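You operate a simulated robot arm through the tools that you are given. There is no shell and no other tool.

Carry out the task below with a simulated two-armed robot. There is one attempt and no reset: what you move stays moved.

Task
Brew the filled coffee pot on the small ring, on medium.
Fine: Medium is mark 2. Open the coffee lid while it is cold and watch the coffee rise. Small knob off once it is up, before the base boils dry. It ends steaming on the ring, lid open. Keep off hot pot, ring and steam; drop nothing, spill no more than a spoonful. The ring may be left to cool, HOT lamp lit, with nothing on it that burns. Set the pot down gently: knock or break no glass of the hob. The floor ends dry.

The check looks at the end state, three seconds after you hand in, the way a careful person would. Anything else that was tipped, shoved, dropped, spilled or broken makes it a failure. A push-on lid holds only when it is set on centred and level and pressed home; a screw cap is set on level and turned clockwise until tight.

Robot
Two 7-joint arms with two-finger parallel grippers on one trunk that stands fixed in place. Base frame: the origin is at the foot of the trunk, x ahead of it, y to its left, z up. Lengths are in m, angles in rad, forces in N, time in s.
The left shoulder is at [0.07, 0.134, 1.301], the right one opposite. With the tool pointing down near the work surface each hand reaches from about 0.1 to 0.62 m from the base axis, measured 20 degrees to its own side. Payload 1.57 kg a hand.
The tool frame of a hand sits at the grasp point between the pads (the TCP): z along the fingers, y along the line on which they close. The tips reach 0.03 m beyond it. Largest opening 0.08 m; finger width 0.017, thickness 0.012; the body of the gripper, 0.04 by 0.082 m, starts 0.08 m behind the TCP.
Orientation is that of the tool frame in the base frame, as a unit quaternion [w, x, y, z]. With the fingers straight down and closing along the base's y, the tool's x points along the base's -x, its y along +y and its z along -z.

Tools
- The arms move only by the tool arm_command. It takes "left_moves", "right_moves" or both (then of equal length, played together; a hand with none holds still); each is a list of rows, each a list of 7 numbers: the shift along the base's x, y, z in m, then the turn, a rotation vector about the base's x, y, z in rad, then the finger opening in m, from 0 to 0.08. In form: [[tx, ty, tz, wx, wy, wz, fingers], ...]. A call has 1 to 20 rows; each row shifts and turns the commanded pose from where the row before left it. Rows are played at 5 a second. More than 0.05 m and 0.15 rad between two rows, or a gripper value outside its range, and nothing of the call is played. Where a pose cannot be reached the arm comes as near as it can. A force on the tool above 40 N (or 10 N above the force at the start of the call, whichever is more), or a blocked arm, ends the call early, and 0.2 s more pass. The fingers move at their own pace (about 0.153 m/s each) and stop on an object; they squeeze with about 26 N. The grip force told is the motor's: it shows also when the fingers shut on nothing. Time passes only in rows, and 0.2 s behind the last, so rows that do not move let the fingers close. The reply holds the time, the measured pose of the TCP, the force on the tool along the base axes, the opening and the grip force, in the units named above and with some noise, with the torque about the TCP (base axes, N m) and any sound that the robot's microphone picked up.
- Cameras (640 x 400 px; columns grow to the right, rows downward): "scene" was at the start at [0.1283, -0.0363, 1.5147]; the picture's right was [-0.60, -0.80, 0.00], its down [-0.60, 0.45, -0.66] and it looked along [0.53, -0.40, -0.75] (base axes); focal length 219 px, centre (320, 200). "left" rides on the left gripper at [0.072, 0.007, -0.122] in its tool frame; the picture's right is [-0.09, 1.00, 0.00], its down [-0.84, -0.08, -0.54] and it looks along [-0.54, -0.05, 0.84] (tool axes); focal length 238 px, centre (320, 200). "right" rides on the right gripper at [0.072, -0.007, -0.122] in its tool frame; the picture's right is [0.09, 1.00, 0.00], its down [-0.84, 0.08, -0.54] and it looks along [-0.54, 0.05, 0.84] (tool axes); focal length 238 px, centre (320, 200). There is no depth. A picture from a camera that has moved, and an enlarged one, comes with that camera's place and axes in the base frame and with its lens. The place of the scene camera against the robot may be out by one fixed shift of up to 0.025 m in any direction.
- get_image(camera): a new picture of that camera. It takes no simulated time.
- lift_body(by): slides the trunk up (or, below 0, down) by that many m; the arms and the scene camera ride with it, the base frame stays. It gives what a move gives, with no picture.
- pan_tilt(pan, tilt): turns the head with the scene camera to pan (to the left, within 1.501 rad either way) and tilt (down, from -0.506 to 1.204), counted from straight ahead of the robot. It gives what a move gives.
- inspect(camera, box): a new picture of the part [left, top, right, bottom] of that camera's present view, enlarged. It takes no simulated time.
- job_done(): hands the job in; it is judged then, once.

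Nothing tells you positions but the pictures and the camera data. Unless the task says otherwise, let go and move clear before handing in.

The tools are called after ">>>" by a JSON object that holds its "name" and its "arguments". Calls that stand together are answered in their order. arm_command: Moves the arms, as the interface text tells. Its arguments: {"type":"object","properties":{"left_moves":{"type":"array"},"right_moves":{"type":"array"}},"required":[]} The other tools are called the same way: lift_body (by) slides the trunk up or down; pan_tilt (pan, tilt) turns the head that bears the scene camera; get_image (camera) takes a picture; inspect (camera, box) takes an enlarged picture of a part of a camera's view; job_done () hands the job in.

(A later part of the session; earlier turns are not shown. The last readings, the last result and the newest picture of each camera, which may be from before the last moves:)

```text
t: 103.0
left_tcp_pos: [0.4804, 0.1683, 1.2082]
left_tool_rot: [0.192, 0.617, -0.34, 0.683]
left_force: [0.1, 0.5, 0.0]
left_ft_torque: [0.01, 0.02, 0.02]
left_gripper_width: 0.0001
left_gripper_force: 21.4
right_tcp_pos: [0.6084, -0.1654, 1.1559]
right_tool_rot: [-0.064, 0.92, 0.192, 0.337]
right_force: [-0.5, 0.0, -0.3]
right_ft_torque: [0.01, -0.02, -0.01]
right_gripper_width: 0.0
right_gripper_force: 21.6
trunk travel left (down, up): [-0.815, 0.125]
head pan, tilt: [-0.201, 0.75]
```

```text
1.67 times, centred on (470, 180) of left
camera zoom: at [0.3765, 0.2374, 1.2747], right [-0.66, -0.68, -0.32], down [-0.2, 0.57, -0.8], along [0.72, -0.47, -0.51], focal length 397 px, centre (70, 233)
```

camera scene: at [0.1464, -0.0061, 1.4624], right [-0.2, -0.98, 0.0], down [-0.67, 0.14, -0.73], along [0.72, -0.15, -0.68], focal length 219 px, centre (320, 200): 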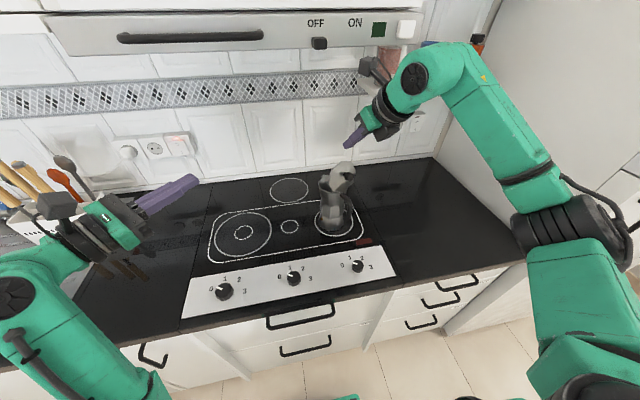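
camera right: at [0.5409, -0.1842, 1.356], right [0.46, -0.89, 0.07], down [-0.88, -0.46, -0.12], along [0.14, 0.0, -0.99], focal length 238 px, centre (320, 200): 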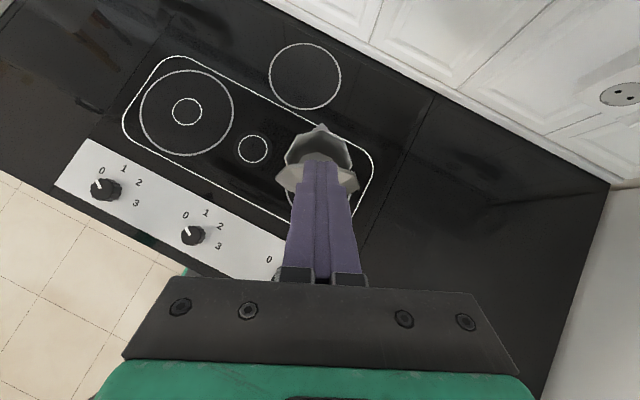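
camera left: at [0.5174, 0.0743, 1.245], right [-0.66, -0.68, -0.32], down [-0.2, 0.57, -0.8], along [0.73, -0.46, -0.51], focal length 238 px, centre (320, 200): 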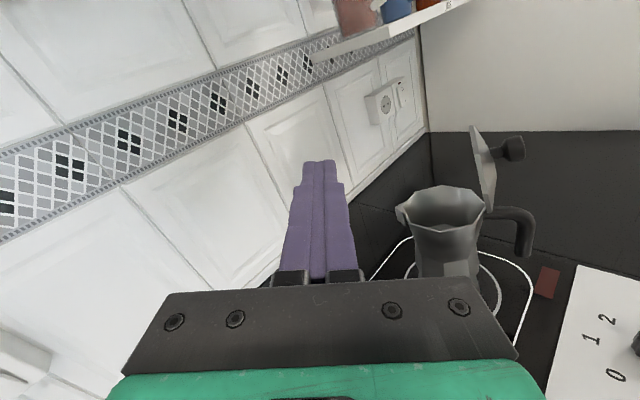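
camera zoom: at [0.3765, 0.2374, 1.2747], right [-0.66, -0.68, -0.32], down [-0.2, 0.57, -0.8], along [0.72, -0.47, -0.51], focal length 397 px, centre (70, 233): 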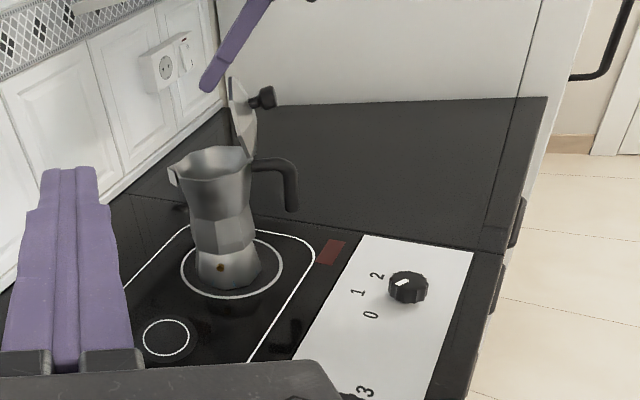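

The pot is back exactly where it was, and the lid is open against its stop. I'll withdraw the right hand up and back, away from the lid, and set it up for the small knob.

>>> {"name": "arm_command", "arguments": {"right_moves": [[-0.009, -0.0037, 0.0115, 0, 0, 0, 0.0], [-0.0178, -0.0075, 0.0229, 0, 0, 0, 0.0], [-0.0178, -0.0075, 0.0229, 0, 0, 0, 0.0], [-0.03, -0.01, 0.01, 0, 0, 0, 0.0], [-0.04, -0.005, 0, -0.055, 0.129, 0, 0.0], [-0.03, 0, 0, -0.055, 0.129, 0, 0.0], [-0.02, 0, 0, -0.055, 0.129, 0, 0.0], [-0.01, 0, 0, -0.055, 0.129, 0, 0.0], [0, 0, 0, -0.055, 0.129, 0, 0.0], [0, 0, 0, 0, 0, 0, 0.05]]}}

>>> {"name": "get_image", "arguments": {"camera": "scene"}}

>>> {"name": "get_image", "arguments": {"camera": "right"}}

```text
t: 105.2
left_tcp_pos: [0.4802, 0.1662, 1.2073]
left_tool_rot: [0.192, 0.617, -0.341, 0.683]
left_force: [-0.1, -0.1, 0.9]
left_ft_torque: [0.03, -0.01, 0.03]
left_gripper_width: 0.0
left_gripper_force: 21.2
right_tcp_pos: [0.4336, -0.2006, 1.224]
right_tool_rot: [0.003, 0.979, 0.205, -0.001]
right_force: [0.4, 0.0, -1.1]
right_ft_torque: [-0.03, -0.01, 0.0]
right_gripper_width: 0.0501
right_gripper_force: 0.0
trunk travel left (down, up): [-0.815, 0.125]
head pan, tilt: [-0.201, 0.75]
```

```text
taken
camera scene: at [0.1468, -0.0063, 1.4623], right [-0.2, -0.98, 0.0], down [-0.67, 0.14, -0.73], along [0.72, -0.15, -0.68], focal length 219 px, centre (320, 200)
```

scene: 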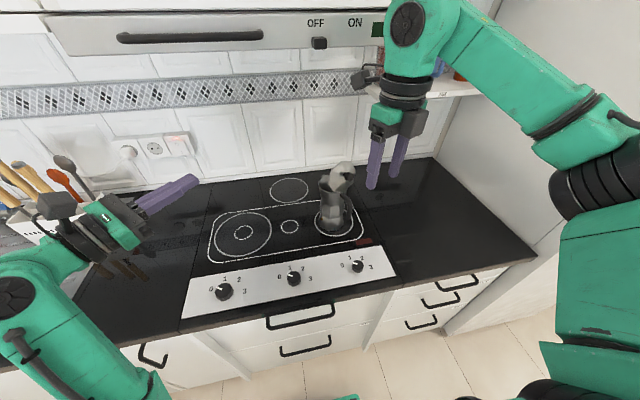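

```text
taken
camera right: at [0.4989, -0.1655, 1.3457], right [0.48, -0.88, 0.0], down [-0.74, -0.4, 0.54], along [-0.47, -0.27, -0.84], focal length 238 px, centre (320, 200)
```

right: 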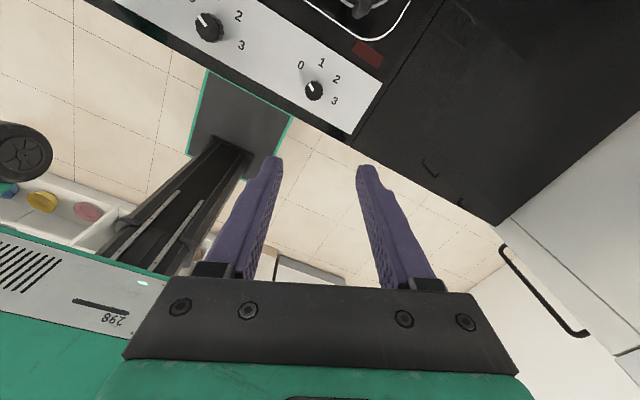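

The hand hangs vertically over the panel. I'll enlarge the small knob to pin down its centre and the angle of each mark.

>>> {"name": "inspect", "arguments": {"camera": "right", "box": [270, 40, 370, 120]}}

>>> {"name": "inspect", "arguments": {"camera": "scene", "box": [320, 230, 400, 300]}}

>>> {"name": "inspect", "arguments": {"camera": "left", "box": [480, 190, 620, 310]}}

```text
5.00 times, centred on (320, 80) of right
camera zoom: at [0.4989, -0.1655, 1.3457], right [0.48, -0.88, 0.0], down [-0.74, -0.4, 0.54], along [-0.47, -0.27, -0.84], focal length 1192 px, centre (320, 800)
```

zoom: 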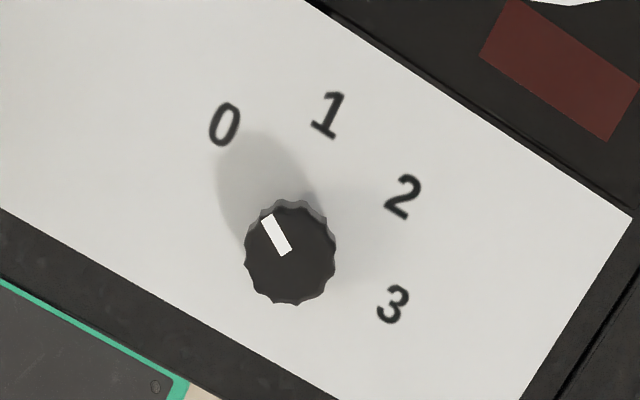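

```text
5.71 times, centred on (360, 265) of scene
camera zoom: at [0.1468, -0.0063, 1.4623], right [-0.2, -0.98, 0.0], down [-0.67, 0.14, -0.73], along [0.72, -0.15, -0.68], focal length 1251 px, centre (91, -171)
```

zoom: 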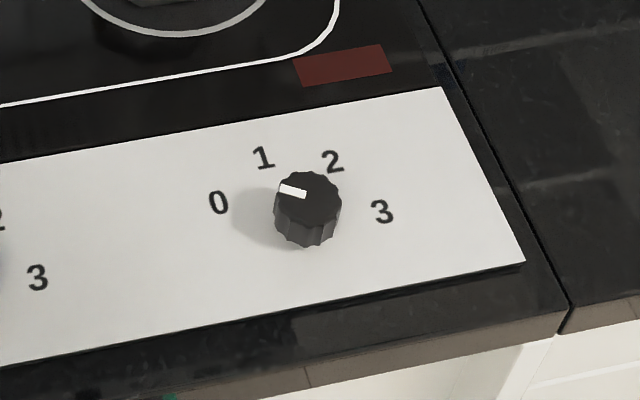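

```text
3.33 times, centred on (550, 250) of left
camera zoom: at [0.3764, 0.2367, 1.2749], right [-0.66, -0.68, -0.32], down [-0.2, 0.57, -0.8], along [0.72, -0.47, -0.51], focal length 794 px, centre (-447, 33)
```

zoom: 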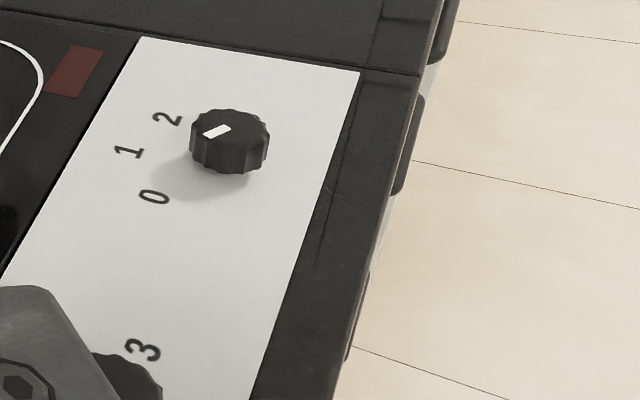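

The marks lie 50 degrees apart, with 0 at 60 degrees and 2 at about -39 degrees, so medium needs a 100-degree clockwise turn. The small knob's centre is about (0.438, -0.188). I'll turn the hand to a yaw that leaves room for that.

>>> {"name": "arm_command", "arguments": {"right_moves": [[0, 0, 0, 0, 0, 0.148, 0.05], [0, 0, 0, 0, 0, 0.148, 0.05], [0, 0, 0, 0, 0, 0.148, 0.05], [0, 0, 0, 0, 0, 0.148, 0.05], [0, 0, 0, 0, 0, 0.148, 0.05], [0, 0, 0, 0, 0, 0.148, 0.05], [0, 0, 0, 0, 0, 0.148, 0.05], [0, 0, 0, 0, 0, 0.148, 0.05], [0, 0, 0, 0, 0, 0.148, 0.05], [0, 0, 0, 0, 0, 0.148, 0.05], [0, 0, 0, 0, 0, 0.148, 0.05], [0, 0, 0, 0, 0, 0.148, 0.05], [0, 0, 0, 0, 0, 0.148, 0.05], [0, 0, 0, 0, 0, 0.148, 0.05], [0, 0, 0, 0, 0, 0.148, 0.05]]}}

>>> {"name": "get_image", "arguments": {"camera": "right"}}

>>> {"name": "get_image", "arguments": {"camera": "scene"}}

```text
t: 108.4
left_tcp_pos: [0.4809, 0.1668, 1.2069]
left_tool_rot: [0.191, 0.617, -0.34, 0.683]
left_force: [-0.7, -0.6, -0.1]
left_ft_torque: [0.02, 0.02, 0.02]
left_gripper_width: 0.0
left_gripper_force: 21.0
right_tcp_pos: [0.435, -0.1985, 1.2238]
right_tool_rot: [0.001, 0.25, 0.968, 0.002]
right_force: [0.7, 0.5, -0.2]
right_ft_torque: [-0.01, 0.0, 0.02]
right_gripper_width: 0.0499
right_gripper_force: 0.1
trunk travel left (down, up): [-0.815, 0.125]
head pan, tilt: [-0.201, 0.75]
```

```text
taken
camera right: at [0.368, -0.1708, 1.3461], right [0.4, 0.92, 0.01], down [0.77, -0.34, 0.54], along [0.5, -0.21, -0.84], focal length 238 px, centre (320, 200)
```

right: 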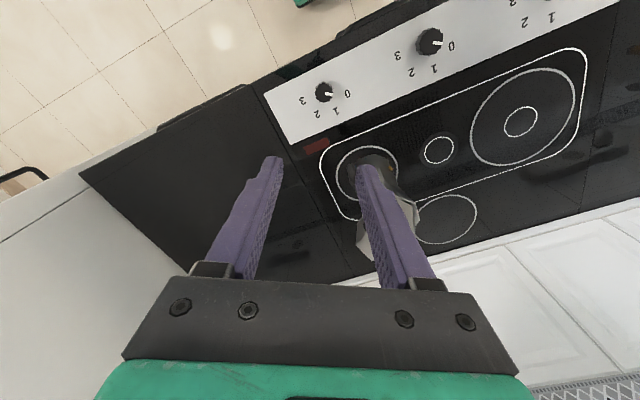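

```text
taken
camera scene: at [0.1468, -0.0057, 1.4623], right [-0.2, -0.98, 0.0], down [-0.67, 0.14, -0.73], along [0.72, -0.15, -0.68], focal length 219 px, centre (320, 200)
```

scene: 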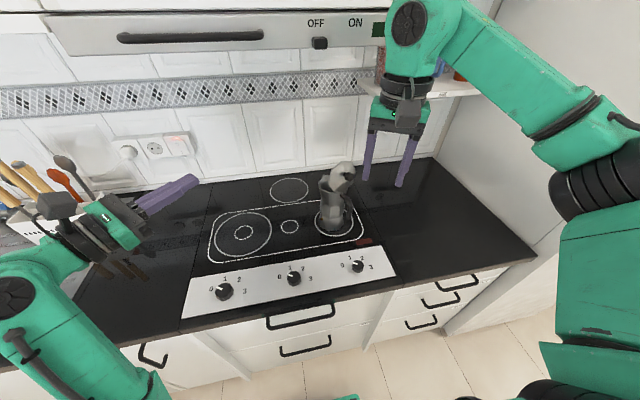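

The hand is turned as planned. I'll lower it over the small knob, stopping well above it first.

>>> {"name": "arm_command", "arguments": {"right_moves": [[0.001, 0.003, -0.04, 0, 0, 0, 0.05], [0.001, 0.003, -0.04, 0, 0, 0, 0.05], [0.001, 0.0025, -0.04, 0, 0, 0, 0.05], [0, 0.002, -0.04, 0, 0, 0, 0.05], [0, 0, -0.04, 0, 0, 0, 0.05], [0, 0, -0.03, 0, 0, 0, 0.05], [0, 0, 0, 0, 0, 0, 0.05]]}}

>>> {"name": "get_image", "arguments": {"camera": "right"}}

>>> {"name": "get_image", "arguments": {"camera": "scene"}}

```text
t: 110.0
left_tcp_pos: [0.4811, 0.1672, 1.2079]
left_tool_rot: [0.192, 0.617, -0.341, 0.683]
left_force: [0.0, -1.1, 0.6]
left_ft_torque: [-0.01, -0.03, 0.0]
left_gripper_width: 0.0
left_gripper_force: 21.4
right_tcp_pos: [0.4354, -0.1904, 0.9907]
right_tool_rot: [0.001, 0.252, 0.968, 0.002]
right_force: [0.2, 0.6, -0.1]
right_ft_torque: [0.01, 0.03, -0.01]
right_gripper_width: 0.0502
right_gripper_force: 0.0
trunk travel left (down, up): [-0.815, 0.125]
head pan, tilt: [-0.201, 0.75]
```

```text
taken
camera right: at [0.3712, -0.1617, 1.1128], right [0.4, 0.91, 0.0], down [0.77, -0.34, 0.54], along [0.5, -0.22, -0.84], focal length 238 px, centre (320, 200)
```

right: 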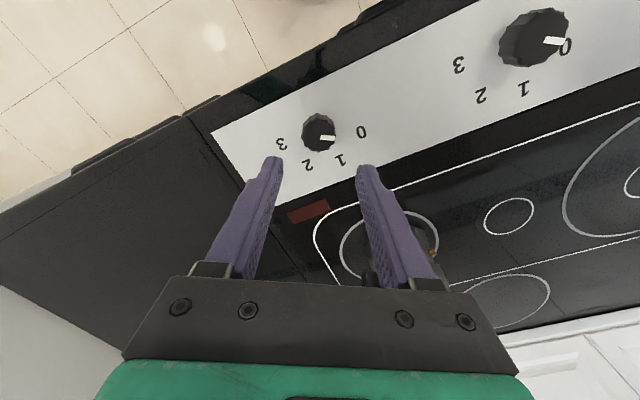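

```text
taken
camera scene: at [0.1467, -0.0056, 1.4623], right [-0.2, -0.98, 0.0], down [-0.67, 0.14, -0.73], along [0.72, -0.15, -0.68], focal length 219 px, centre (320, 200)
```

scene: 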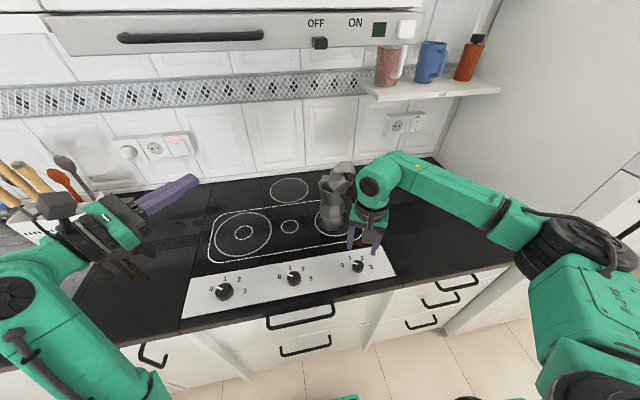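

>>> {"name": "inspect", "arguments": {"camera": "right", "box": [270, 90, 370, 170]}}

>>> {"name": "inspect", "arguments": {"camera": "scene", "box": [310, 200, 410, 290]}}

```text
5.00 times, centred on (320, 130) of right
camera zoom: at [0.3712, -0.1617, 1.1128], right [0.4, 0.91, 0.0], down [0.77, -0.34, 0.54], along [0.5, -0.22, -0.84], focal length 1192 px, centre (320, 550)
```

zoom: 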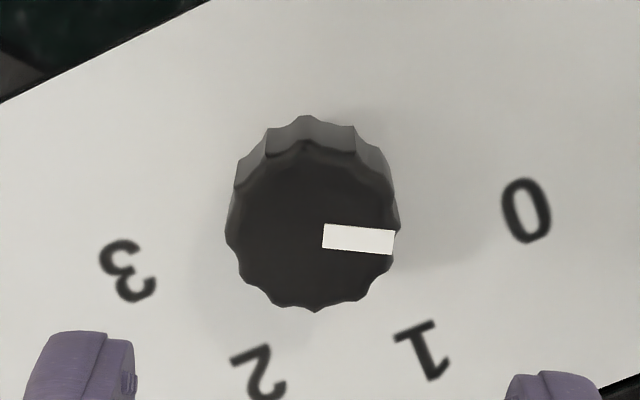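

```text
4.44 times, centred on (360, 245) of scene
camera zoom: at [0.1467, -0.0056, 1.4623], right [-0.2, -0.98, 0.0], down [-0.67, 0.14, -0.73], along [0.72, -0.15, -0.68], focal length 973 px, centre (142, 0)
```

zoom: 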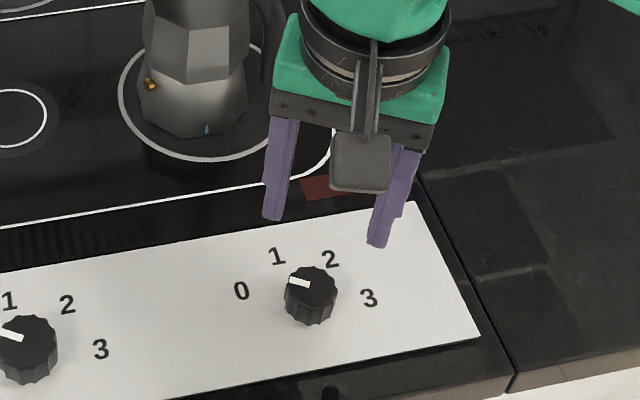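

The knob top is at about z 0.883 and sits under the gripper axis within 2 mm. I'll correct that and lower so the fingertips straddle the knob without touching the panel.

>>> {"name": "arm_command", "arguments": {"right_moves": [[-0.0008, -0.0018, -0.03, 0, 0, 0, 0.05], [0, 0, -0.03, 0, 0, 0, 0.05], [0, 0, -0.02, 0, 0, 0, 0.05], [0, 0, -0.008, 0, 0, 0, 0.05], [0, 0, 0, 0, 0, 0, 0.05]]}}

>>> {"name": "get_image", "arguments": {"camera": "right"}}

>>> {"name": "inspect", "arguments": {"camera": "scene", "box": [310, 200, 410, 290]}}

```text
t: 111.2
left_tcp_pos: [0.4808, 0.1671, 1.2078]
left_tool_rot: [0.192, 0.617, -0.34, 0.683]
left_force: [-0.2, 0.1, 0.0]
left_ft_torque: [-0.01, 0.01, -0.02]
left_gripper_width: 0.0
left_gripper_force: 21.4
right_tcp_pos: [0.4371, -0.1915, 0.9057]
right_tool_rot: [0.001, 0.251, 0.968, 0.001]
right_force: [-0.7, -0.4, -0.8]
right_ft_torque: [0.01, 0.04, 0.01]
right_gripper_width: 0.05
right_gripper_force: 0.1
trunk travel left (down, up): [-0.815, 0.125]
head pan, tilt: [-0.201, 0.75]
```

```text
taken
camera right: at [0.3708, -0.1631, 1.0267], right [0.4, 0.91, 0.0], down [0.77, -0.34, 0.54], along [0.5, -0.22, -0.84], focal length 238 px, centre (320, 200)
```

right: 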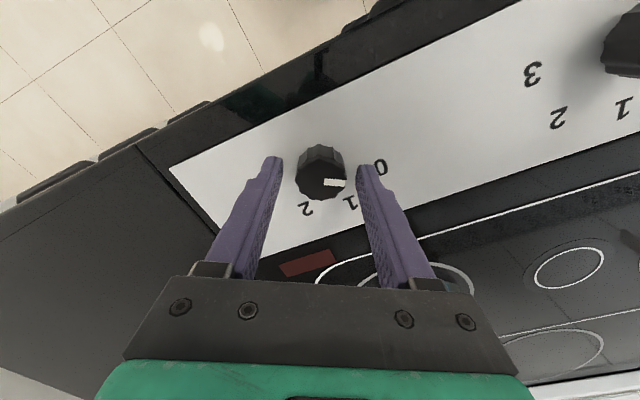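

```text
4.44 times, centred on (360, 245) of scene
camera zoom: at [0.1468, -0.0057, 1.4623], right [-0.2, -0.98, 0.0], down [-0.67, 0.14, -0.73], along [0.72, -0.15, -0.68], focal length 973 px, centre (142, 0)
```

zoom: 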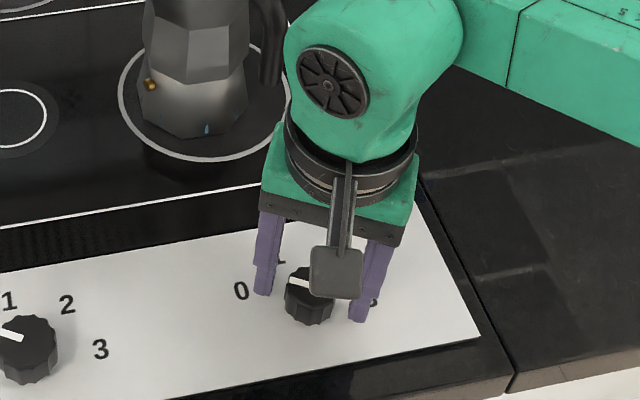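

The knob is centred between the fingertips. I'll go down a few more millimetres and close gently.

>>> {"name": "arm_command", "arguments": {"right_moves": [[0, 0, -0.003, 0, 0, 0, 0.05], [0, 0, -0.002, 0, 0, 0, 0.044], [0, 0, 0, 0, 0, 0, 0.038], [0, 0, 0, 0, 0, 0, 0.035], [0, 0, 0, 0, 0, 0, 0.032], [0, 0, 0, 0, 0, 0, 0.02], [0, 0, 0, 0, 0, 0, 0.02]]}}

>>> {"name": "inspect", "arguments": {"camera": "right", "box": [240, 100, 400, 240]}}

```text
t: 112.8
left_tcp_pos: [0.4804, 0.1677, 1.2087]
left_tool_rot: [0.192, 0.617, -0.339, 0.683]
left_force: [-1.2, -0.1, -0.1]
left_ft_torque: [-0.01, -0.01, -0.02]
left_gripper_width: 0.0
left_gripper_force: 21.4
right_tcp_pos: [0.4363, -0.1916, 0.9009]
right_tool_rot: [0.002, 0.251, 0.968, 0.003]
right_force: [-1.1, -0.8, -1.1]
right_ft_torque: [-0.36, 0.26, -0.01]
right_gripper_width: 0.0318
right_gripper_force: 40.3
trunk travel left (down, up): [-0.815, 0.125]
head pan, tilt: [-0.201, 0.75]
```

```text
2.86 times, centred on (320, 170) of right
camera zoom: at [0.3707, -0.1626, 1.0223], right [0.4, 0.91, 0.0], down [0.77, -0.34, 0.54], along [0.5, -0.22, -0.84], focal length 681 px, centre (320, 286)
```

zoom: 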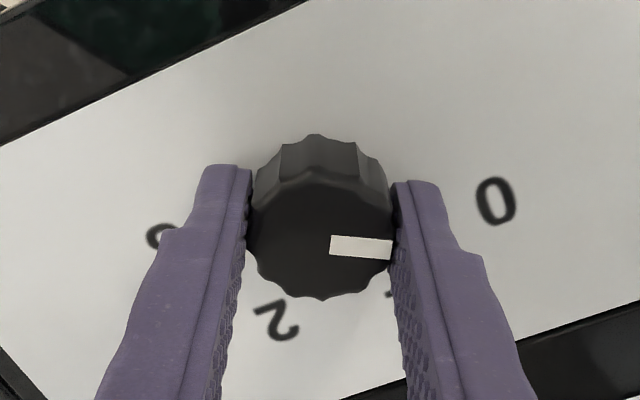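

The knob is gripped, the lid is open and the pot is on the ring, so everything is ready. I'll start turning clockwise and check that the pointer follows.

>>> {"name": "arm_command", "arguments": {"right_moves": [[0, 0, 0, 0, 0, -0.125, 0.02], [0, 0, 0, 0, 0, -0.125, 0.02], [0, 0, 0, 0, 0, -0.125, 0.02], [0, 0, 0, 0, 0, -0.125, 0.02], [0, 0, 0, 0, 0, 0, 0.02]]}}

>>> {"name": "inspect", "arguments": {"camera": "right", "box": [240, 100, 400, 240]}}

```text
t: 114.0
left_tcp_pos: [0.4798, 0.1654, 1.2065]
left_tool_rot: [0.192, 0.617, -0.34, 0.683]
left_force: [-0.9, 0.5, -0.5]
left_ft_torque: [-0.05, -0.01, -0.01]
left_gripper_width: 0.0
left_gripper_force: 21.2
right_tcp_pos: [0.4349, -0.1907, 0.9005]
right_tool_rot: [0.0, 0.483, 0.876, 0.001]
right_force: [-5.3, 0.1, -11.0]
right_ft_torque: [-0.57, -0.09, 0.02]
right_gripper_width: 0.0316
right_gripper_force: 40.2
trunk travel left (down, up): [-0.815, 0.125]
head pan, tilt: [-0.201, 0.75]
```

```text
2.86 times, centred on (320, 170) of right
camera zoom: at [0.3923, -0.1347, 1.0224], right [0.79, 0.61, 0.0], down [0.51, -0.67, 0.54], along [0.33, -0.43, -0.84], focal length 681 px, centre (320, 286)
```

zoom: 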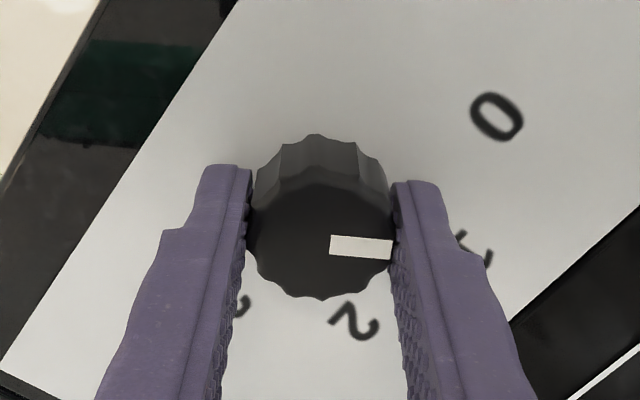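

The knob turns with the hand, but I'm pulling up on it by about 11 N. I'll relieve that before continuing.

>>> {"name": "arm_command", "arguments": {"right_moves": [[-0.0006, 0, -0.001, 0, 0, 0, 0.02], [-0.0006, 0, -0.001, 0, 0, 0, 0.02], [0, 0, 0, 0, 0, 0, 0.02]]}}

```text
t: 114.8
left_tcp_pos: [0.4788, 0.1656, 1.2085]
left_tool_rot: [0.19, 0.617, -0.34, 0.684]
left_force: [0.1, -0.4, 0.5]
left_ft_torque: [-0.01, 0.0, -0.04]
left_gripper_width: 0.0
left_gripper_force: 21.4
right_tcp_pos: [0.4366, -0.1915, 0.9014]
right_tool_rot: [0.004, 0.483, 0.875, 0.004]
right_force: [-0.4, -8.5, 13.4]
right_ft_torque: [0.07, 1.4, 0.0]
right_gripper_width: 0.0316
right_gripper_force: 40.4
trunk travel left (down, up): [-0.815, 0.125]
head pan, tilt: [-0.201, 0.75]
```

>>> {"name": "arm_command", "arguments": {"right_moves": [[0.0003, -0.0005, 0.0011, 0, 0, 0, 0.02], [0, 0, 0, 0, 0, 0, 0.02]]}}

```text
t: 115.4
left_tcp_pos: [0.4794, 0.1653, 1.2076]
left_tool_rot: [0.191, 0.617, -0.34, 0.684]
left_force: [0.5, 0.0, -0.6]
left_ft_torque: [-0.01, -0.02, 0.02]
left_gripper_width: 0.0
left_gripper_force: 20.7
right_tcp_pos: [0.4349, -0.1914, 0.9006]
right_tool_rot: [0.003, 0.484, 0.875, 0.003]
right_force: [0.8, -5.7, 10.4]
right_ft_torque: [-0.43, 0.14, 0.07]
right_gripper_width: 0.0319
right_gripper_force: 40.4
trunk travel left (down, up): [-0.815, 0.125]
head pan, tilt: [-0.201, 0.75]
```

>>> {"name": "arm_command", "arguments": {"right_moves": [[0, -0.0004, 0.0006, 0, 0, 0, 0.02], [0, 0, 0, 0, 0, 0, 0.02], [0, 0, 0, 0, 0, 0, 0.02]]}}

>>> {"name": "get_image", "arguments": {"camera": "scene"}}

>>> {"name": "inspect", "arguments": {"camera": "right", "box": [240, 100, 400, 240]}}

```text
t: 116.2
left_tcp_pos: [0.4801, 0.1672, 1.2067]
left_tool_rot: [0.192, 0.617, -0.341, 0.683]
left_force: [0.1, 0.0, 0.6]
left_ft_torque: [0.01, 0.02, -0.02]
left_gripper_width: 0.0
left_gripper_force: 21.1
right_tcp_pos: [0.4354, -0.1918, 0.9012]
right_tool_rot: [0.002, 0.482, 0.876, 0.001]
right_force: [0.1, -2.3, -2.1]
right_ft_torque: [-0.95, -0.48, 0.0]
right_gripper_width: 0.0315
right_gripper_force: 39.9
trunk travel left (down, up): [-0.815, 0.125]
head pan, tilt: [-0.201, 0.75]
```

```text
taken
camera scene: at [0.1469, -0.0061, 1.4622], right [-0.2, -0.98, 0.0], down [-0.67, 0.14, -0.73], along [0.72, -0.15, -0.68], focal length 219 px, centre (320, 200)
```

scene: 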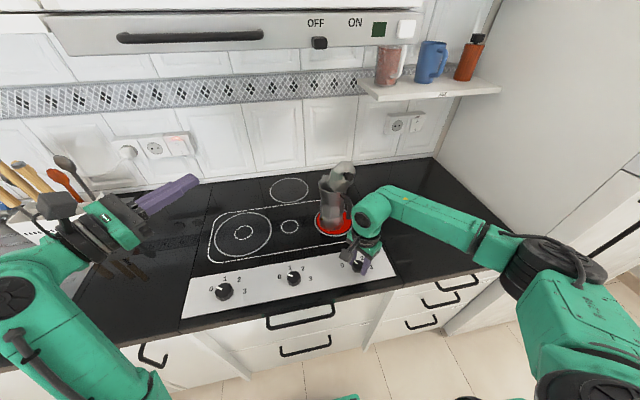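

```text
2.86 times, centred on (320, 170) of right
camera zoom: at [0.3921, -0.1348, 1.0223], right [0.79, 0.61, 0.0], down [0.51, -0.67, 0.54], along [0.33, -0.43, -0.84], focal length 681 px, centre (320, 286)
```

zoom: 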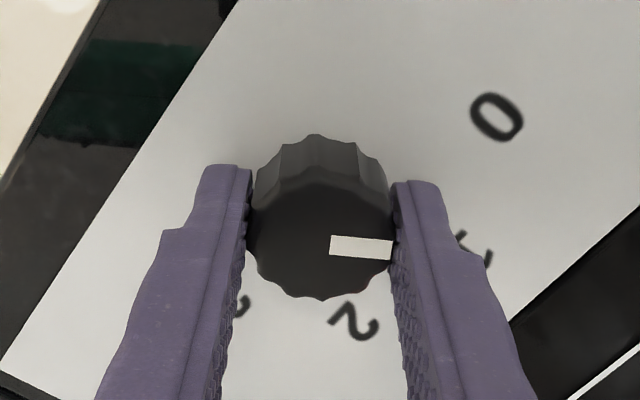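

The ring under the pot is glowing red, so this knob does drive the small right ring. I'll go on turning to mark 2.

>>> {"name": "arm_command", "arguments": {"right_moves": [[0, 0, 0, 0, 0, -0.125, 0.02], [0, 0, 0, 0, 0, -0.125, 0.02], [0, 0, 0, 0, 0, -0.125, 0.02], [0, 0, 0, 0, 0, -0.125, 0.02], [0, 0, 0, 0, 0, -0.125, 0.02], [0, 0, 0, 0, 0, 0, 0.02]]}}

>>> {"name": "inspect", "arguments": {"camera": "right", "box": [220, 90, 420, 250]}}

```text
t: 117.6
left_tcp_pos: [0.4786, 0.1661, 1.2076]
left_tool_rot: [0.192, 0.617, -0.34, 0.683]
left_force: [0.9, -1.0, -0.1]
left_ft_torque: [0.03, -0.02, 0.01]
left_gripper_width: 0.0
left_gripper_force: 21.6
right_tcp_pos: [0.4343, -0.1917, 0.9009]
right_tool_rot: [0.002, 0.729, 0.684, 0.001]
right_force: [-7.3, -0.5, -6.6]
right_ft_torque: [0.35, 0.62, 0.05]
right_gripper_width: 0.0319
right_gripper_force: 40.5
trunk travel left (down, up): [-0.815, 0.125]
head pan, tilt: [-0.201, 0.75]
```

```text
2.50 times, centred on (320, 170) of right
camera zoom: at [0.433, -0.1199, 1.0223], right [1.0, 0.03, 0.0], down [0.02, -0.84, 0.54], along [0.02, -0.54, -0.84], focal length 596 px, centre (320, 275)
```

zoom: 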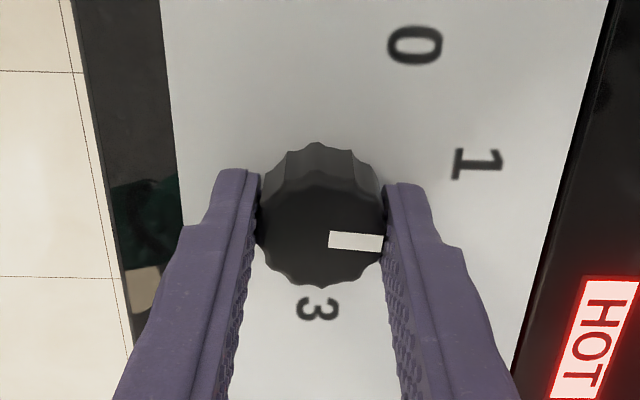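

The HOT lamp has come on. I'll turn the remaining 35 degrees to bring the pointer to mark 2.

>>> {"name": "arm_command", "arguments": {"right_moves": [[0, 0, 0, 0, 0, -0.1236, 0.02], [0, 0, 0, 0, 0, -0.1236, 0.02], [0, 0, 0, 0, 0, -0.1236, 0.02], [0, 0, 0, 0, 0, -0.1236, 0.02], [0, 0, 0, 0, 0, -0.1236, 0.02], [0, 0, 0, 0, 0, 0, 0.02]]}}

>>> {"name": "inspect", "arguments": {"camera": "right", "box": [220, 90, 420, 250]}}

>>> {"name": "inspect", "arguments": {"camera": "scene", "box": [290, 150, 410, 290]}}

```text
t: 119.0
left_tcp_pos: [0.4787, 0.1668, 1.2089]
left_tool_rot: [0.192, 0.617, -0.34, 0.683]
left_force: [-0.3, -1.4, 0.6]
left_ft_torque: [0.02, -0.01, 0.01]
left_gripper_width: 0.0
left_gripper_force: 21.0
right_tcp_pos: [0.4338, -0.192, 0.901]
right_tool_rot: [0.002, 0.903, 0.43, 0.0]
right_force: [-16.2, 4.1, -18.9]
right_ft_torque: [0.82, 0.07, 0.02]
right_gripper_width: 0.0318
right_gripper_force: 40.3
trunk travel left (down, up): [-0.815, 0.125]
head pan, tilt: [-0.201, 0.75]
```

```text
2.50 times, centred on (320, 170) of right
camera zoom: at [0.4746, -0.1311, 1.0223], right [0.83, -0.56, 0.0], down [-0.47, -0.7, 0.54], along [-0.3, -0.45, -0.84], focal length 596 px, centre (320, 275)
```

zoom: 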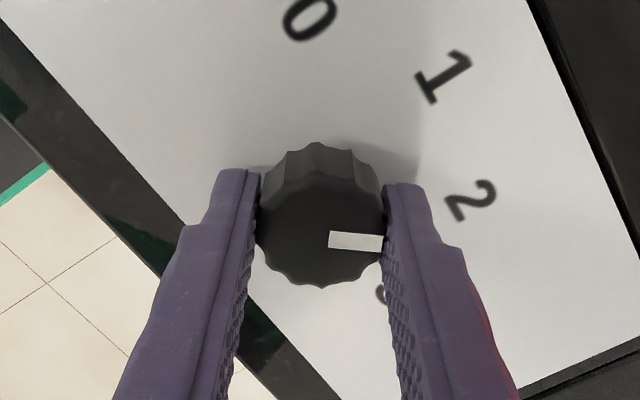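

```text
2.86 times, centred on (350, 220) of scene
camera zoom: at [0.1451, -0.0061, 1.4624], right [-0.2, -0.98, 0.0], down [-0.67, 0.14, -0.73], along [0.72, -0.15, -0.68], focal length 626 px, centre (234, 143)
```

zoom: 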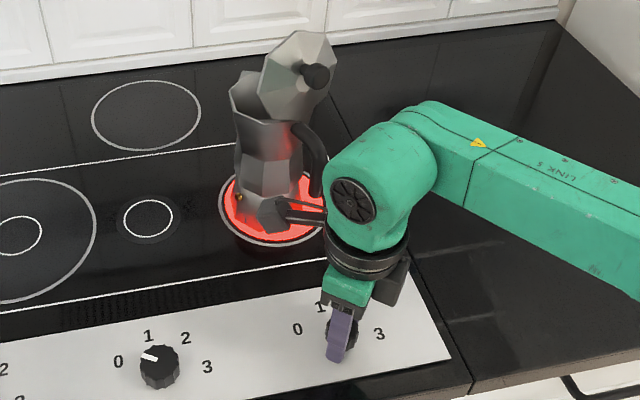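

The pointer should now be on 2. I'll relieve the pull on the knob and let go, then check the pointer against the mark.

>>> {"name": "arm_command", "arguments": {"right_moves": [[-0.0008, 0.0003, -0.001, 0, 0, 0, 0.02], [-0.0005, 0.0002, -0.0006, 0, 0, 0, 0.02], [0, 0, 0, 0, 0, 0, 0.03], [0, 0, 0, 0, 0, 0, 0.034], [0, 0, 0, 0, 0, 0, 0.042], [0, 0, 0.0, 0, 0, 0, 0.05]]}}

>>> {"name": "inspect", "arguments": {"camera": "right", "box": [220, 90, 420, 250]}}

```text
t: 120.4
left_tcp_pos: [0.4798, 0.1673, 1.2071]
left_tool_rot: [0.193, 0.617, -0.34, 0.683]
left_force: [0.1, -0.4, 0.9]
left_ft_torque: [-0.01, 0.0, 0.02]
left_gripper_width: 0.0002
left_gripper_force: 21.2
right_tcp_pos: [0.4359, -0.1908, 0.8994]
right_tool_rot: [0.002, 0.902, 0.431, 0.0]
right_force: [0.2, 0.4, -0.2]
right_ft_torque: [0.01, 0.02, 0.01]
right_gripper_width: 0.0501
right_gripper_force: 0.0
trunk travel left (down, up): [-0.815, 0.125]
head pan, tilt: [-0.201, 0.75]
```

```text
2.50 times, centred on (320, 170) of right
camera zoom: at [0.475, -0.1312, 1.0217], right [0.83, -0.55, 0.01], down [-0.47, -0.7, 0.54], along [-0.3, -0.45, -0.84], focal length 596 px, centre (320, 275)
```

zoom: 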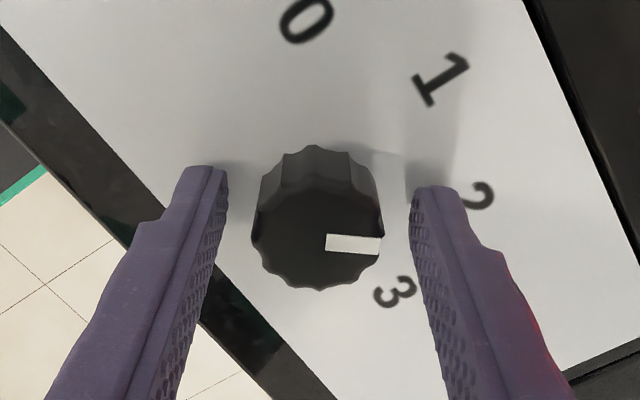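

The pointer is on 2, as computed (about -39 degrees). I'll lift the hand straight up and back a little, staying close by, and watch the pot.

>>> {"name": "arm_command", "arguments": {"right_moves": [[0, 0, 0.02, 0, 0, 0, 0.05], [0, 0, 0.03, 0, 0, 0, 0.05], [-0.01, 0, 0.03, 0, 0, 0, 0.05], [-0.02, 0, 0.01, 0, 0, 0, 0.05]]}}

>>> {"name": "inspect", "arguments": {"camera": "left", "box": [320, 60, 620, 300]}}

>>> {"name": "inspect", "arguments": {"camera": "scene", "box": [290, 150, 410, 290]}}

```text
t: 121.4
left_tcp_pos: [0.4785, 0.1683, 1.2079]
left_tool_rot: [0.192, 0.617, -0.34, 0.683]
left_force: [0.0, 0.1, 0.0]
left_ft_torque: [0.0, 0.0, 0.03]
left_gripper_width: 0.0
left_gripper_force: 21.3
right_tcp_pos: [0.4019, -0.1907, 0.9905]
right_tool_rot: [0.003, 0.903, 0.431, 0.0]
right_force: [0.5, 0.5, -0.6]
right_ft_torque: [0.0, -0.05, 0.01]
right_gripper_width: 0.05
right_gripper_force: 0.0
trunk travel left (down, up): [-0.815, 0.125]
head pan, tilt: [-0.201, 0.75]
```

```text
1.67 times, centred on (470, 180) of left
camera zoom: at [0.3753, 0.237, 1.2752], right [-0.66, -0.68, -0.32], down [-0.2, 0.57, -0.8], along [0.72, -0.47, -0.51], focal length 397 px, centre (70, 233)
```

zoom: 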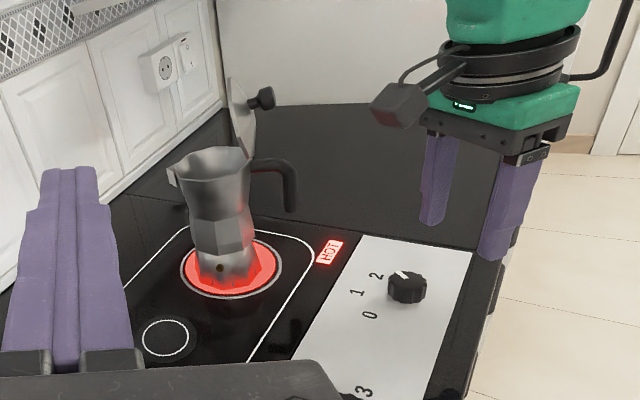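

```text
2.86 times, centred on (350, 220) of scene
camera zoom: at [0.1455, -0.006, 1.4624], right [-0.2, -0.98, 0.0], down [-0.67, 0.14, -0.73], along [0.72, -0.15, -0.68], focal length 626 px, centre (234, 143)
```

zoom: 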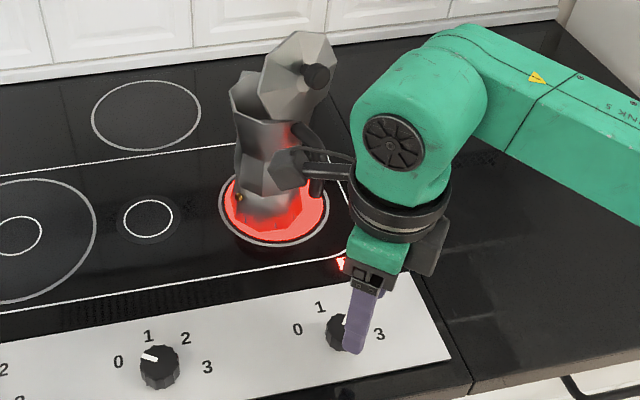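

The knob sits on 2, the ring glows and the HOT lamp is lit. Now I'll wait and watch the inside of the pot.

>>> {"name": "arm_command", "arguments": {"right_moves": [[0, 0, 0, 0, 0, 0, 0.05], [0, 0, 0, 0, 0, 0, 0.05], [0, 0, 0, 0, 0, 0, 0.05], [0, 0, 0, 0, 0, 0, 0.05], [0, 0, 0, 0, 0, 0, 0.05], [0, 0, 0, 0, 0, 0, 0.05], [0, 0, 0, 0, 0, 0, 0.05], [0, 0, 0, 0, 0, 0, 0.05], [0, 0, 0, 0, 0, 0, 0.05], [0, 0, 0, 0, 0, 0, 0.05], [0, 0, 0, 0, 0, 0, 0.05], [0, 0, 0, 0, 0, 0, 0.05], [0, 0, 0, 0, 0, 0, 0.05], [0, 0, 0, 0, 0, 0, 0.05], [0, 0, 0, 0, 0, 0, 0.05], [0, 0, 0, 0, 0, 0, 0.05], [0, 0, 0, 0, 0, 0, 0.05], [0, 0, 0, 0, 0, 0, 0.05], [0, 0, 0, 0, 0, 0, 0.05], [0, 0, 0, 0, 0, 0, 0.05]]}}

>>> {"name": "inspect", "arguments": {"camera": "left", "box": [400, 100, 520, 240]}}

```text
t: 125.6
left_tcp_pos: [0.4803, 0.168, 1.2078]
left_tool_rot: [0.191, 0.618, -0.339, 0.684]
left_force: [0.3, 1.1, 0.0]
left_ft_torque: [0.01, 0.03, -0.01]
left_gripper_width: 0.0001
left_gripper_force: 21.5
right_tcp_pos: [0.4035, -0.1894, 0.9896]
right_tool_rot: [0.003, 0.902, 0.431, 0.001]
right_force: [0.2, 0.4, -0.1]
right_ft_torque: [0.01, -0.02, -0.01]
right_gripper_width: 0.0502
right_gripper_force: 0.1
trunk travel left (down, up): [-0.815, 0.125]
head pan, tilt: [-0.201, 0.75]
```

```text
2.86 times, centred on (460, 170) of left
camera zoom: at [0.3764, 0.2372, 1.2748], right [-0.66, -0.68, -0.32], down [-0.2, 0.57, -0.8], along [0.72, -0.47, -0.51], focal length 681 px, centre (-80, 286)
```

zoom: 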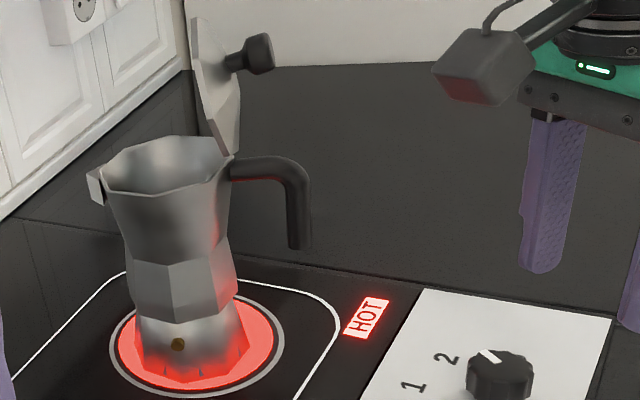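

I can see into the upper chamber only partway. I'll raise the left hand's camera a bit for a steeper look, keeping it well away from the steam.

>>> {"name": "arm_command", "arguments": {"left_moves": [[0.005, -0.005, 0.03, 0, 0, 0, 0.0], [0.005, -0.005, 0.03, 0, 0, 0, 0.0], [0.005, -0.005, 0.03, 0, 0, 0, 0.0], [0.005, -0.005, 0.03, 0, 0, 0, 0.0], [0, 0, 0, 0, 0, 0, 0.0], [0, 0, 0, 0, 0, 0, 0.0], [0, 0, 0, 0, 0, 0, 0.0], [0, 0, 0, 0, 0, 0, 0.0], [0, 0, 0, 0, 0, 0, 0.0], [0, 0, 0, 0, 0, 0, 0.0], [0, 0, 0, 0, 0, 0, 0.0], [0, 0, 0, 0, 0, 0, 0.0]]}}

>>> {"name": "get_image", "arguments": {"camera": "left"}}

>>> {"name": "get_image", "arguments": {"camera": "scene"}}

```text
t: 128.2
left_tcp_pos: [0.5013, 0.1472, 1.3261]
left_tool_rot: [0.192, 0.618, -0.339, 0.683]
left_force: [-0.1, 0.9, 0.6]
left_ft_torque: [0.0, 0.0, 0.0]
left_gripper_width: 0.0
left_gripper_force: 21.3
right_tcp_pos: [0.4042, -0.1908, 0.9887]
right_tool_rot: [0.003, 0.903, 0.43, 0.0]
right_force: [-0.1, 0.5, 0.6]
right_ft_torque: [-0.02, 0.01, -0.01]
right_gripper_width: 0.0502
right_gripper_force: 0.0
trunk travel left (down, up): [-0.815, 0.125]
head pan, tilt: [-0.201, 0.75]
```

```text
taken
camera left: at [0.3978, 0.2176, 1.3939], right [-0.66, -0.68, -0.32], down [-0.2, 0.57, -0.8], along [0.72, -0.47, -0.51], focal length 238 px, centre (320, 200)
```

left: 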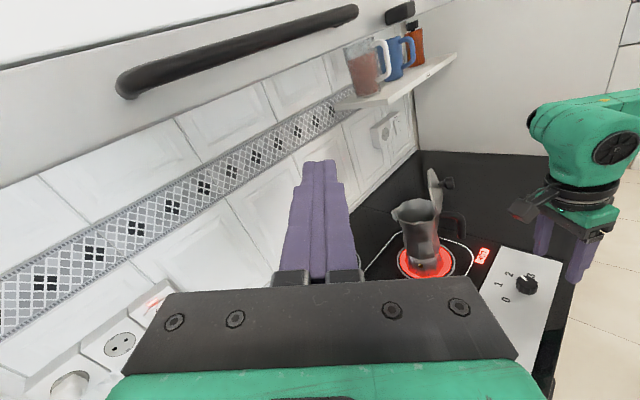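

```text
taken
camera scene: at [0.1468, -0.0057, 1.4623], right [-0.2, -0.98, 0.0], down [-0.67, 0.14, -0.73], along [0.72, -0.15, -0.68], focal length 219 px, centre (320, 200)
```

scene: 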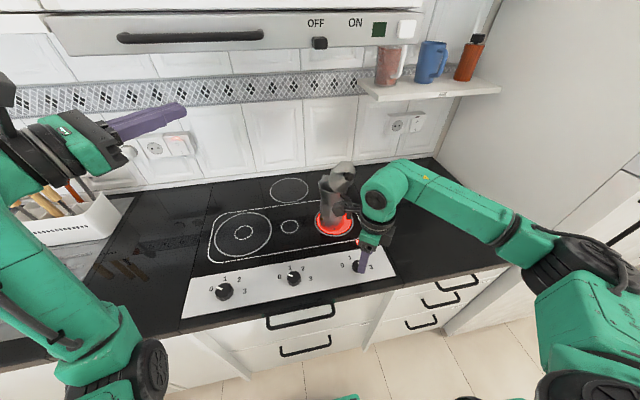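

>>> {"name": "inspect", "arguments": {"camera": "left", "box": [370, 160, 490, 300]}}

>>> {"name": "arm_command", "arguments": {"right_moves": [[0, 0, 0, 0, 0, 0, 0.05], [0, 0, 0, 0, 0, 0, 0.05], [0, 0, 0, 0, 0, 0, 0.05], [0, 0, 0, 0, 0, 0, 0.05], [0, 0, 0, 0, 0, 0, 0.05], [0, 0, 0, 0, 0, 0, 0.05], [0, 0, 0, 0, 0, 0, 0.05], [0, 0, 0, 0, 0, 0, 0.05], [0, 0, 0, 0, 0, 0, 0.05], [0, 0, 0, 0, 0, 0, 0.05], [0, 0, 0, 0, 0, 0, 0.05], [0, 0, 0, 0, 0, 0, 0.05], [0, 0, 0, 0, 0, 0, 0.05], [0, 0, 0, 0, 0, 0, 0.05], [0, 0, 0, 0, 0, 0, 0.05], [0, 0, 0, 0, 0, 0, 0.05], [0, 0, 0, 0, 0, 0, 0.05], [0, 0, 0, 0, 0, 0, 0.05], [0, 0, 0, 0, 0, 0, 0.05], [0, 0, 0, 0, 0, 0, 0.05]]}}

>>> {"name": "inspect", "arguments": {"camera": "left", "box": [370, 160, 490, 300]}}

```text
2.86 times, centred on (430, 230) of left
camera zoom: at [0.3978, 0.2176, 1.3939], right [-0.66, -0.68, -0.32], down [-0.2, 0.57, -0.8], along [0.72, -0.47, -0.51], focal length 681 px, centre (6, 114)
```

zoom: 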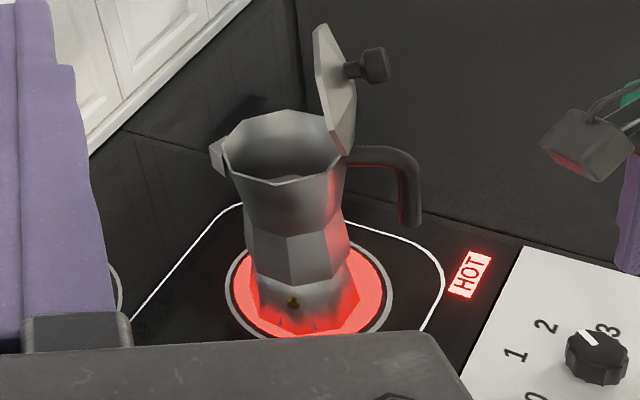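

```text
t: 132.4
left_tcp_pos: [0.5011, 0.1478, 1.3276]
left_tool_rot: [0.19, 0.617, -0.34, 0.684]
left_force: [0.2, -0.2, -0.8]
left_ft_torque: [-0.03, 0.0, 0.03]
left_gripper_width: 0.0
left_gripper_force: 21.0
right_tcp_pos: [0.4044, -0.1908, 0.99]
right_tool_rot: [0.002, 0.903, 0.431, 0.0]
right_force: [0.9, 0.0, 0.2]
right_ft_torque: [0.0, 0.0, 0.0]
right_gripper_width: 0.05
right_gripper_force: 0.1
trunk travel left (down, up): [-0.815, 0.125]
head pan, tilt: [-0.201, 0.75]
```

```text
2.86 times, centred on (430, 230) of left
camera zoom: at [0.3978, 0.2176, 1.3939], right [-0.66, -0.68, -0.32], down [-0.2, 0.57, -0.8], along [0.72, -0.47, -0.51], focal length 681 px, centre (6, 114)
```

zoom: 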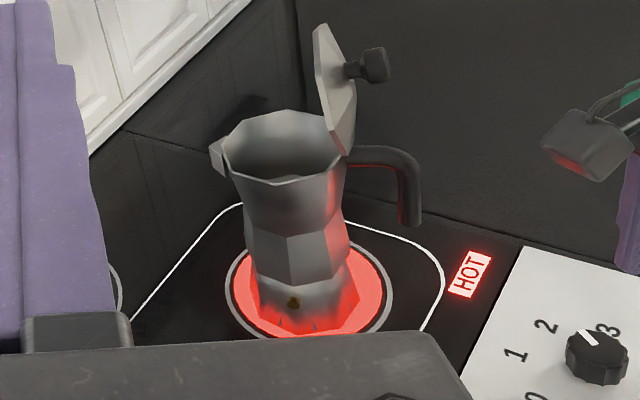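

No coffee yet. I'll keep waiting in short stretches with a look after each.

>>> {"name": "arm_command", "arguments": {"right_moves": [[0, 0, 0, 0, 0, 0, 0.05], [0, 0, 0, 0, 0, 0, 0.05], [0, 0, 0, 0, 0, 0, 0.05], [0, 0, 0, 0, 0, 0, 0.05], [0, 0, 0, 0, 0, 0, 0.05], [0, 0, 0, 0, 0, 0, 0.05], [0, 0, 0, 0, 0, 0, 0.05], [0, 0, 0, 0, 0, 0, 0.05], [0, 0, 0, 0, 0, 0, 0.05], [0, 0, 0, 0, 0, 0, 0.05], [0, 0, 0, 0, 0, 0, 0.05], [0, 0, 0, 0, 0, 0, 0.05], [0, 0, 0, 0, 0, 0, 0.05], [0, 0, 0, 0, 0, 0, 0.05], [0, 0, 0, 0, 0, 0, 0.05], [0, 0, 0, 0, 0, 0, 0.05], [0, 0, 0, 0, 0, 0, 0.05], [0, 0, 0, 0, 0, 0, 0.05], [0, 0, 0, 0, 0, 0, 0.05], [0, 0, 0, 0, 0, 0, 0.05]]}}

>>> {"name": "inspect", "arguments": {"camera": "left", "box": [380, 170, 470, 260]}}

>>> {"name": "arm_command", "arguments": {"right_moves": [[0, 0, 0, 0, 0, 0, 0.05], [0, 0, 0, 0, 0, 0, 0.05], [0, 0, 0, 0, 0, 0, 0.05], [0, 0, 0, 0, 0, 0, 0.05], [0, 0, 0, 0, 0, 0, 0.05], [0, 0, 0, 0, 0, 0, 0.05], [0, 0, 0, 0, 0, 0, 0.05], [0, 0, 0, 0, 0, 0, 0.05], [0, 0, 0, 0, 0, 0, 0.05], [0, 0, 0, 0, 0, 0, 0.05], [0, 0, 0, 0, 0, 0, 0.05], [0, 0, 0, 0, 0, 0, 0.05], [0, 0, 0, 0, 0, 0, 0.05], [0, 0, 0, 0, 0, 0, 0.05], [0, 0, 0, 0, 0, 0, 0.05], [0, 0, 0, 0, 0, 0, 0.05], [0, 0, 0, 0, 0, 0, 0.05], [0, 0, 0, 0, 0, 0, 0.05], [0, 0, 0, 0, 0, 0, 0.05], [0, 0, 0, 0, 0, 0, 0.05]]}}

>>> {"name": "inspect", "arguments": {"camera": "left", "box": [380, 170, 470, 260]}}

```text
t: 136.6
left_tcp_pos: [0.5004, 0.1469, 1.327]
left_tool_rot: [0.191, 0.617, -0.34, 0.683]
left_force: [-0.3, -1.2, -0.2]
left_ft_torque: [0.03, -0.03, -0.02]
left_gripper_width: 0.0002
left_gripper_force: 21.0
right_tcp_pos: [0.4043, -0.189, 0.9892]
right_tool_rot: [0.003, 0.902, 0.431, 0.0]
right_force: [-0.1, -0.5, -0.1]
right_ft_torque: [0.0, 0.0, -0.01]
right_gripper_width: 0.0499
right_gripper_force: 0.1
trunk travel left (down, up): [-0.815, 0.125]
head pan, tilt: [-0.201, 0.75]
```

```text
4.44 times, centred on (425, 215) of left
camera zoom: at [0.3978, 0.2176, 1.3939], right [-0.66, -0.68, -0.32], down [-0.2, 0.57, -0.8], along [0.72, -0.47, -0.51], focal length 1059 px, centre (-147, 133)
```

zoom: 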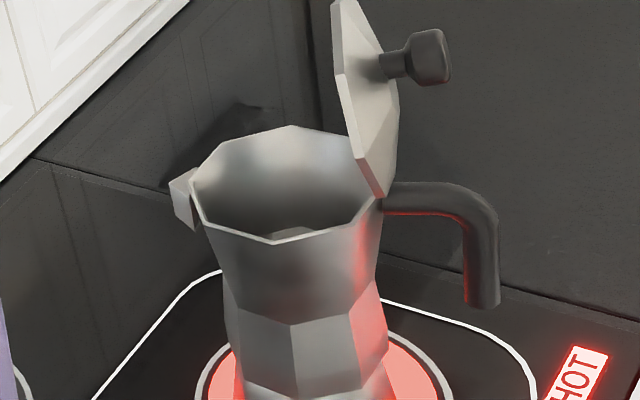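

```text
t: 140.8
left_tcp_pos: [0.5007, 0.1476, 1.3268]
left_tool_rot: [0.191, 0.617, -0.339, 0.684]
left_force: [-0.7, -0.1, 0.1]
left_ft_torque: [0.01, -0.04, 0.02]
left_gripper_width: 0.0001
left_gripper_force: 21.3
right_tcp_pos: [0.4043, -0.1905, 0.9891]
right_tool_rot: [0.003, 0.903, 0.43, 0.001]
right_force: [-0.2, 0.1, -1.1]
right_ft_torque: [-0.01, 0.0, 0.02]
right_gripper_width: 0.0501
right_gripper_force: 0.1
trunk travel left (down, up): [-0.815, 0.125]
head pan, tilt: [-0.201, 0.75]
```

```text
4.44 times, centred on (425, 215) of left
camera zoom: at [0.3978, 0.2176, 1.3939], right [-0.66, -0.68, -0.32], down [-0.2, 0.57, -0.8], along [0.72, -0.47, -0.51], focal length 1059 px, centre (-147, 133)
```

zoom: 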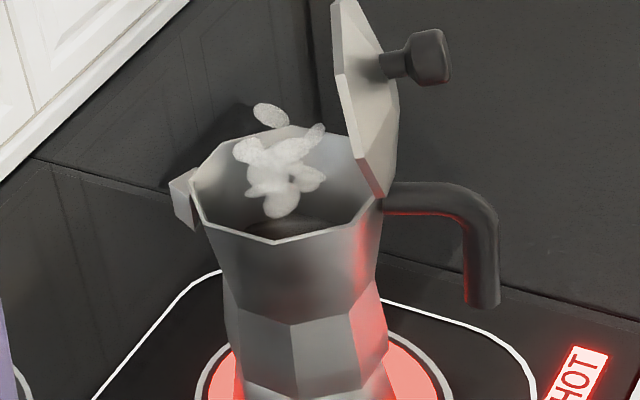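

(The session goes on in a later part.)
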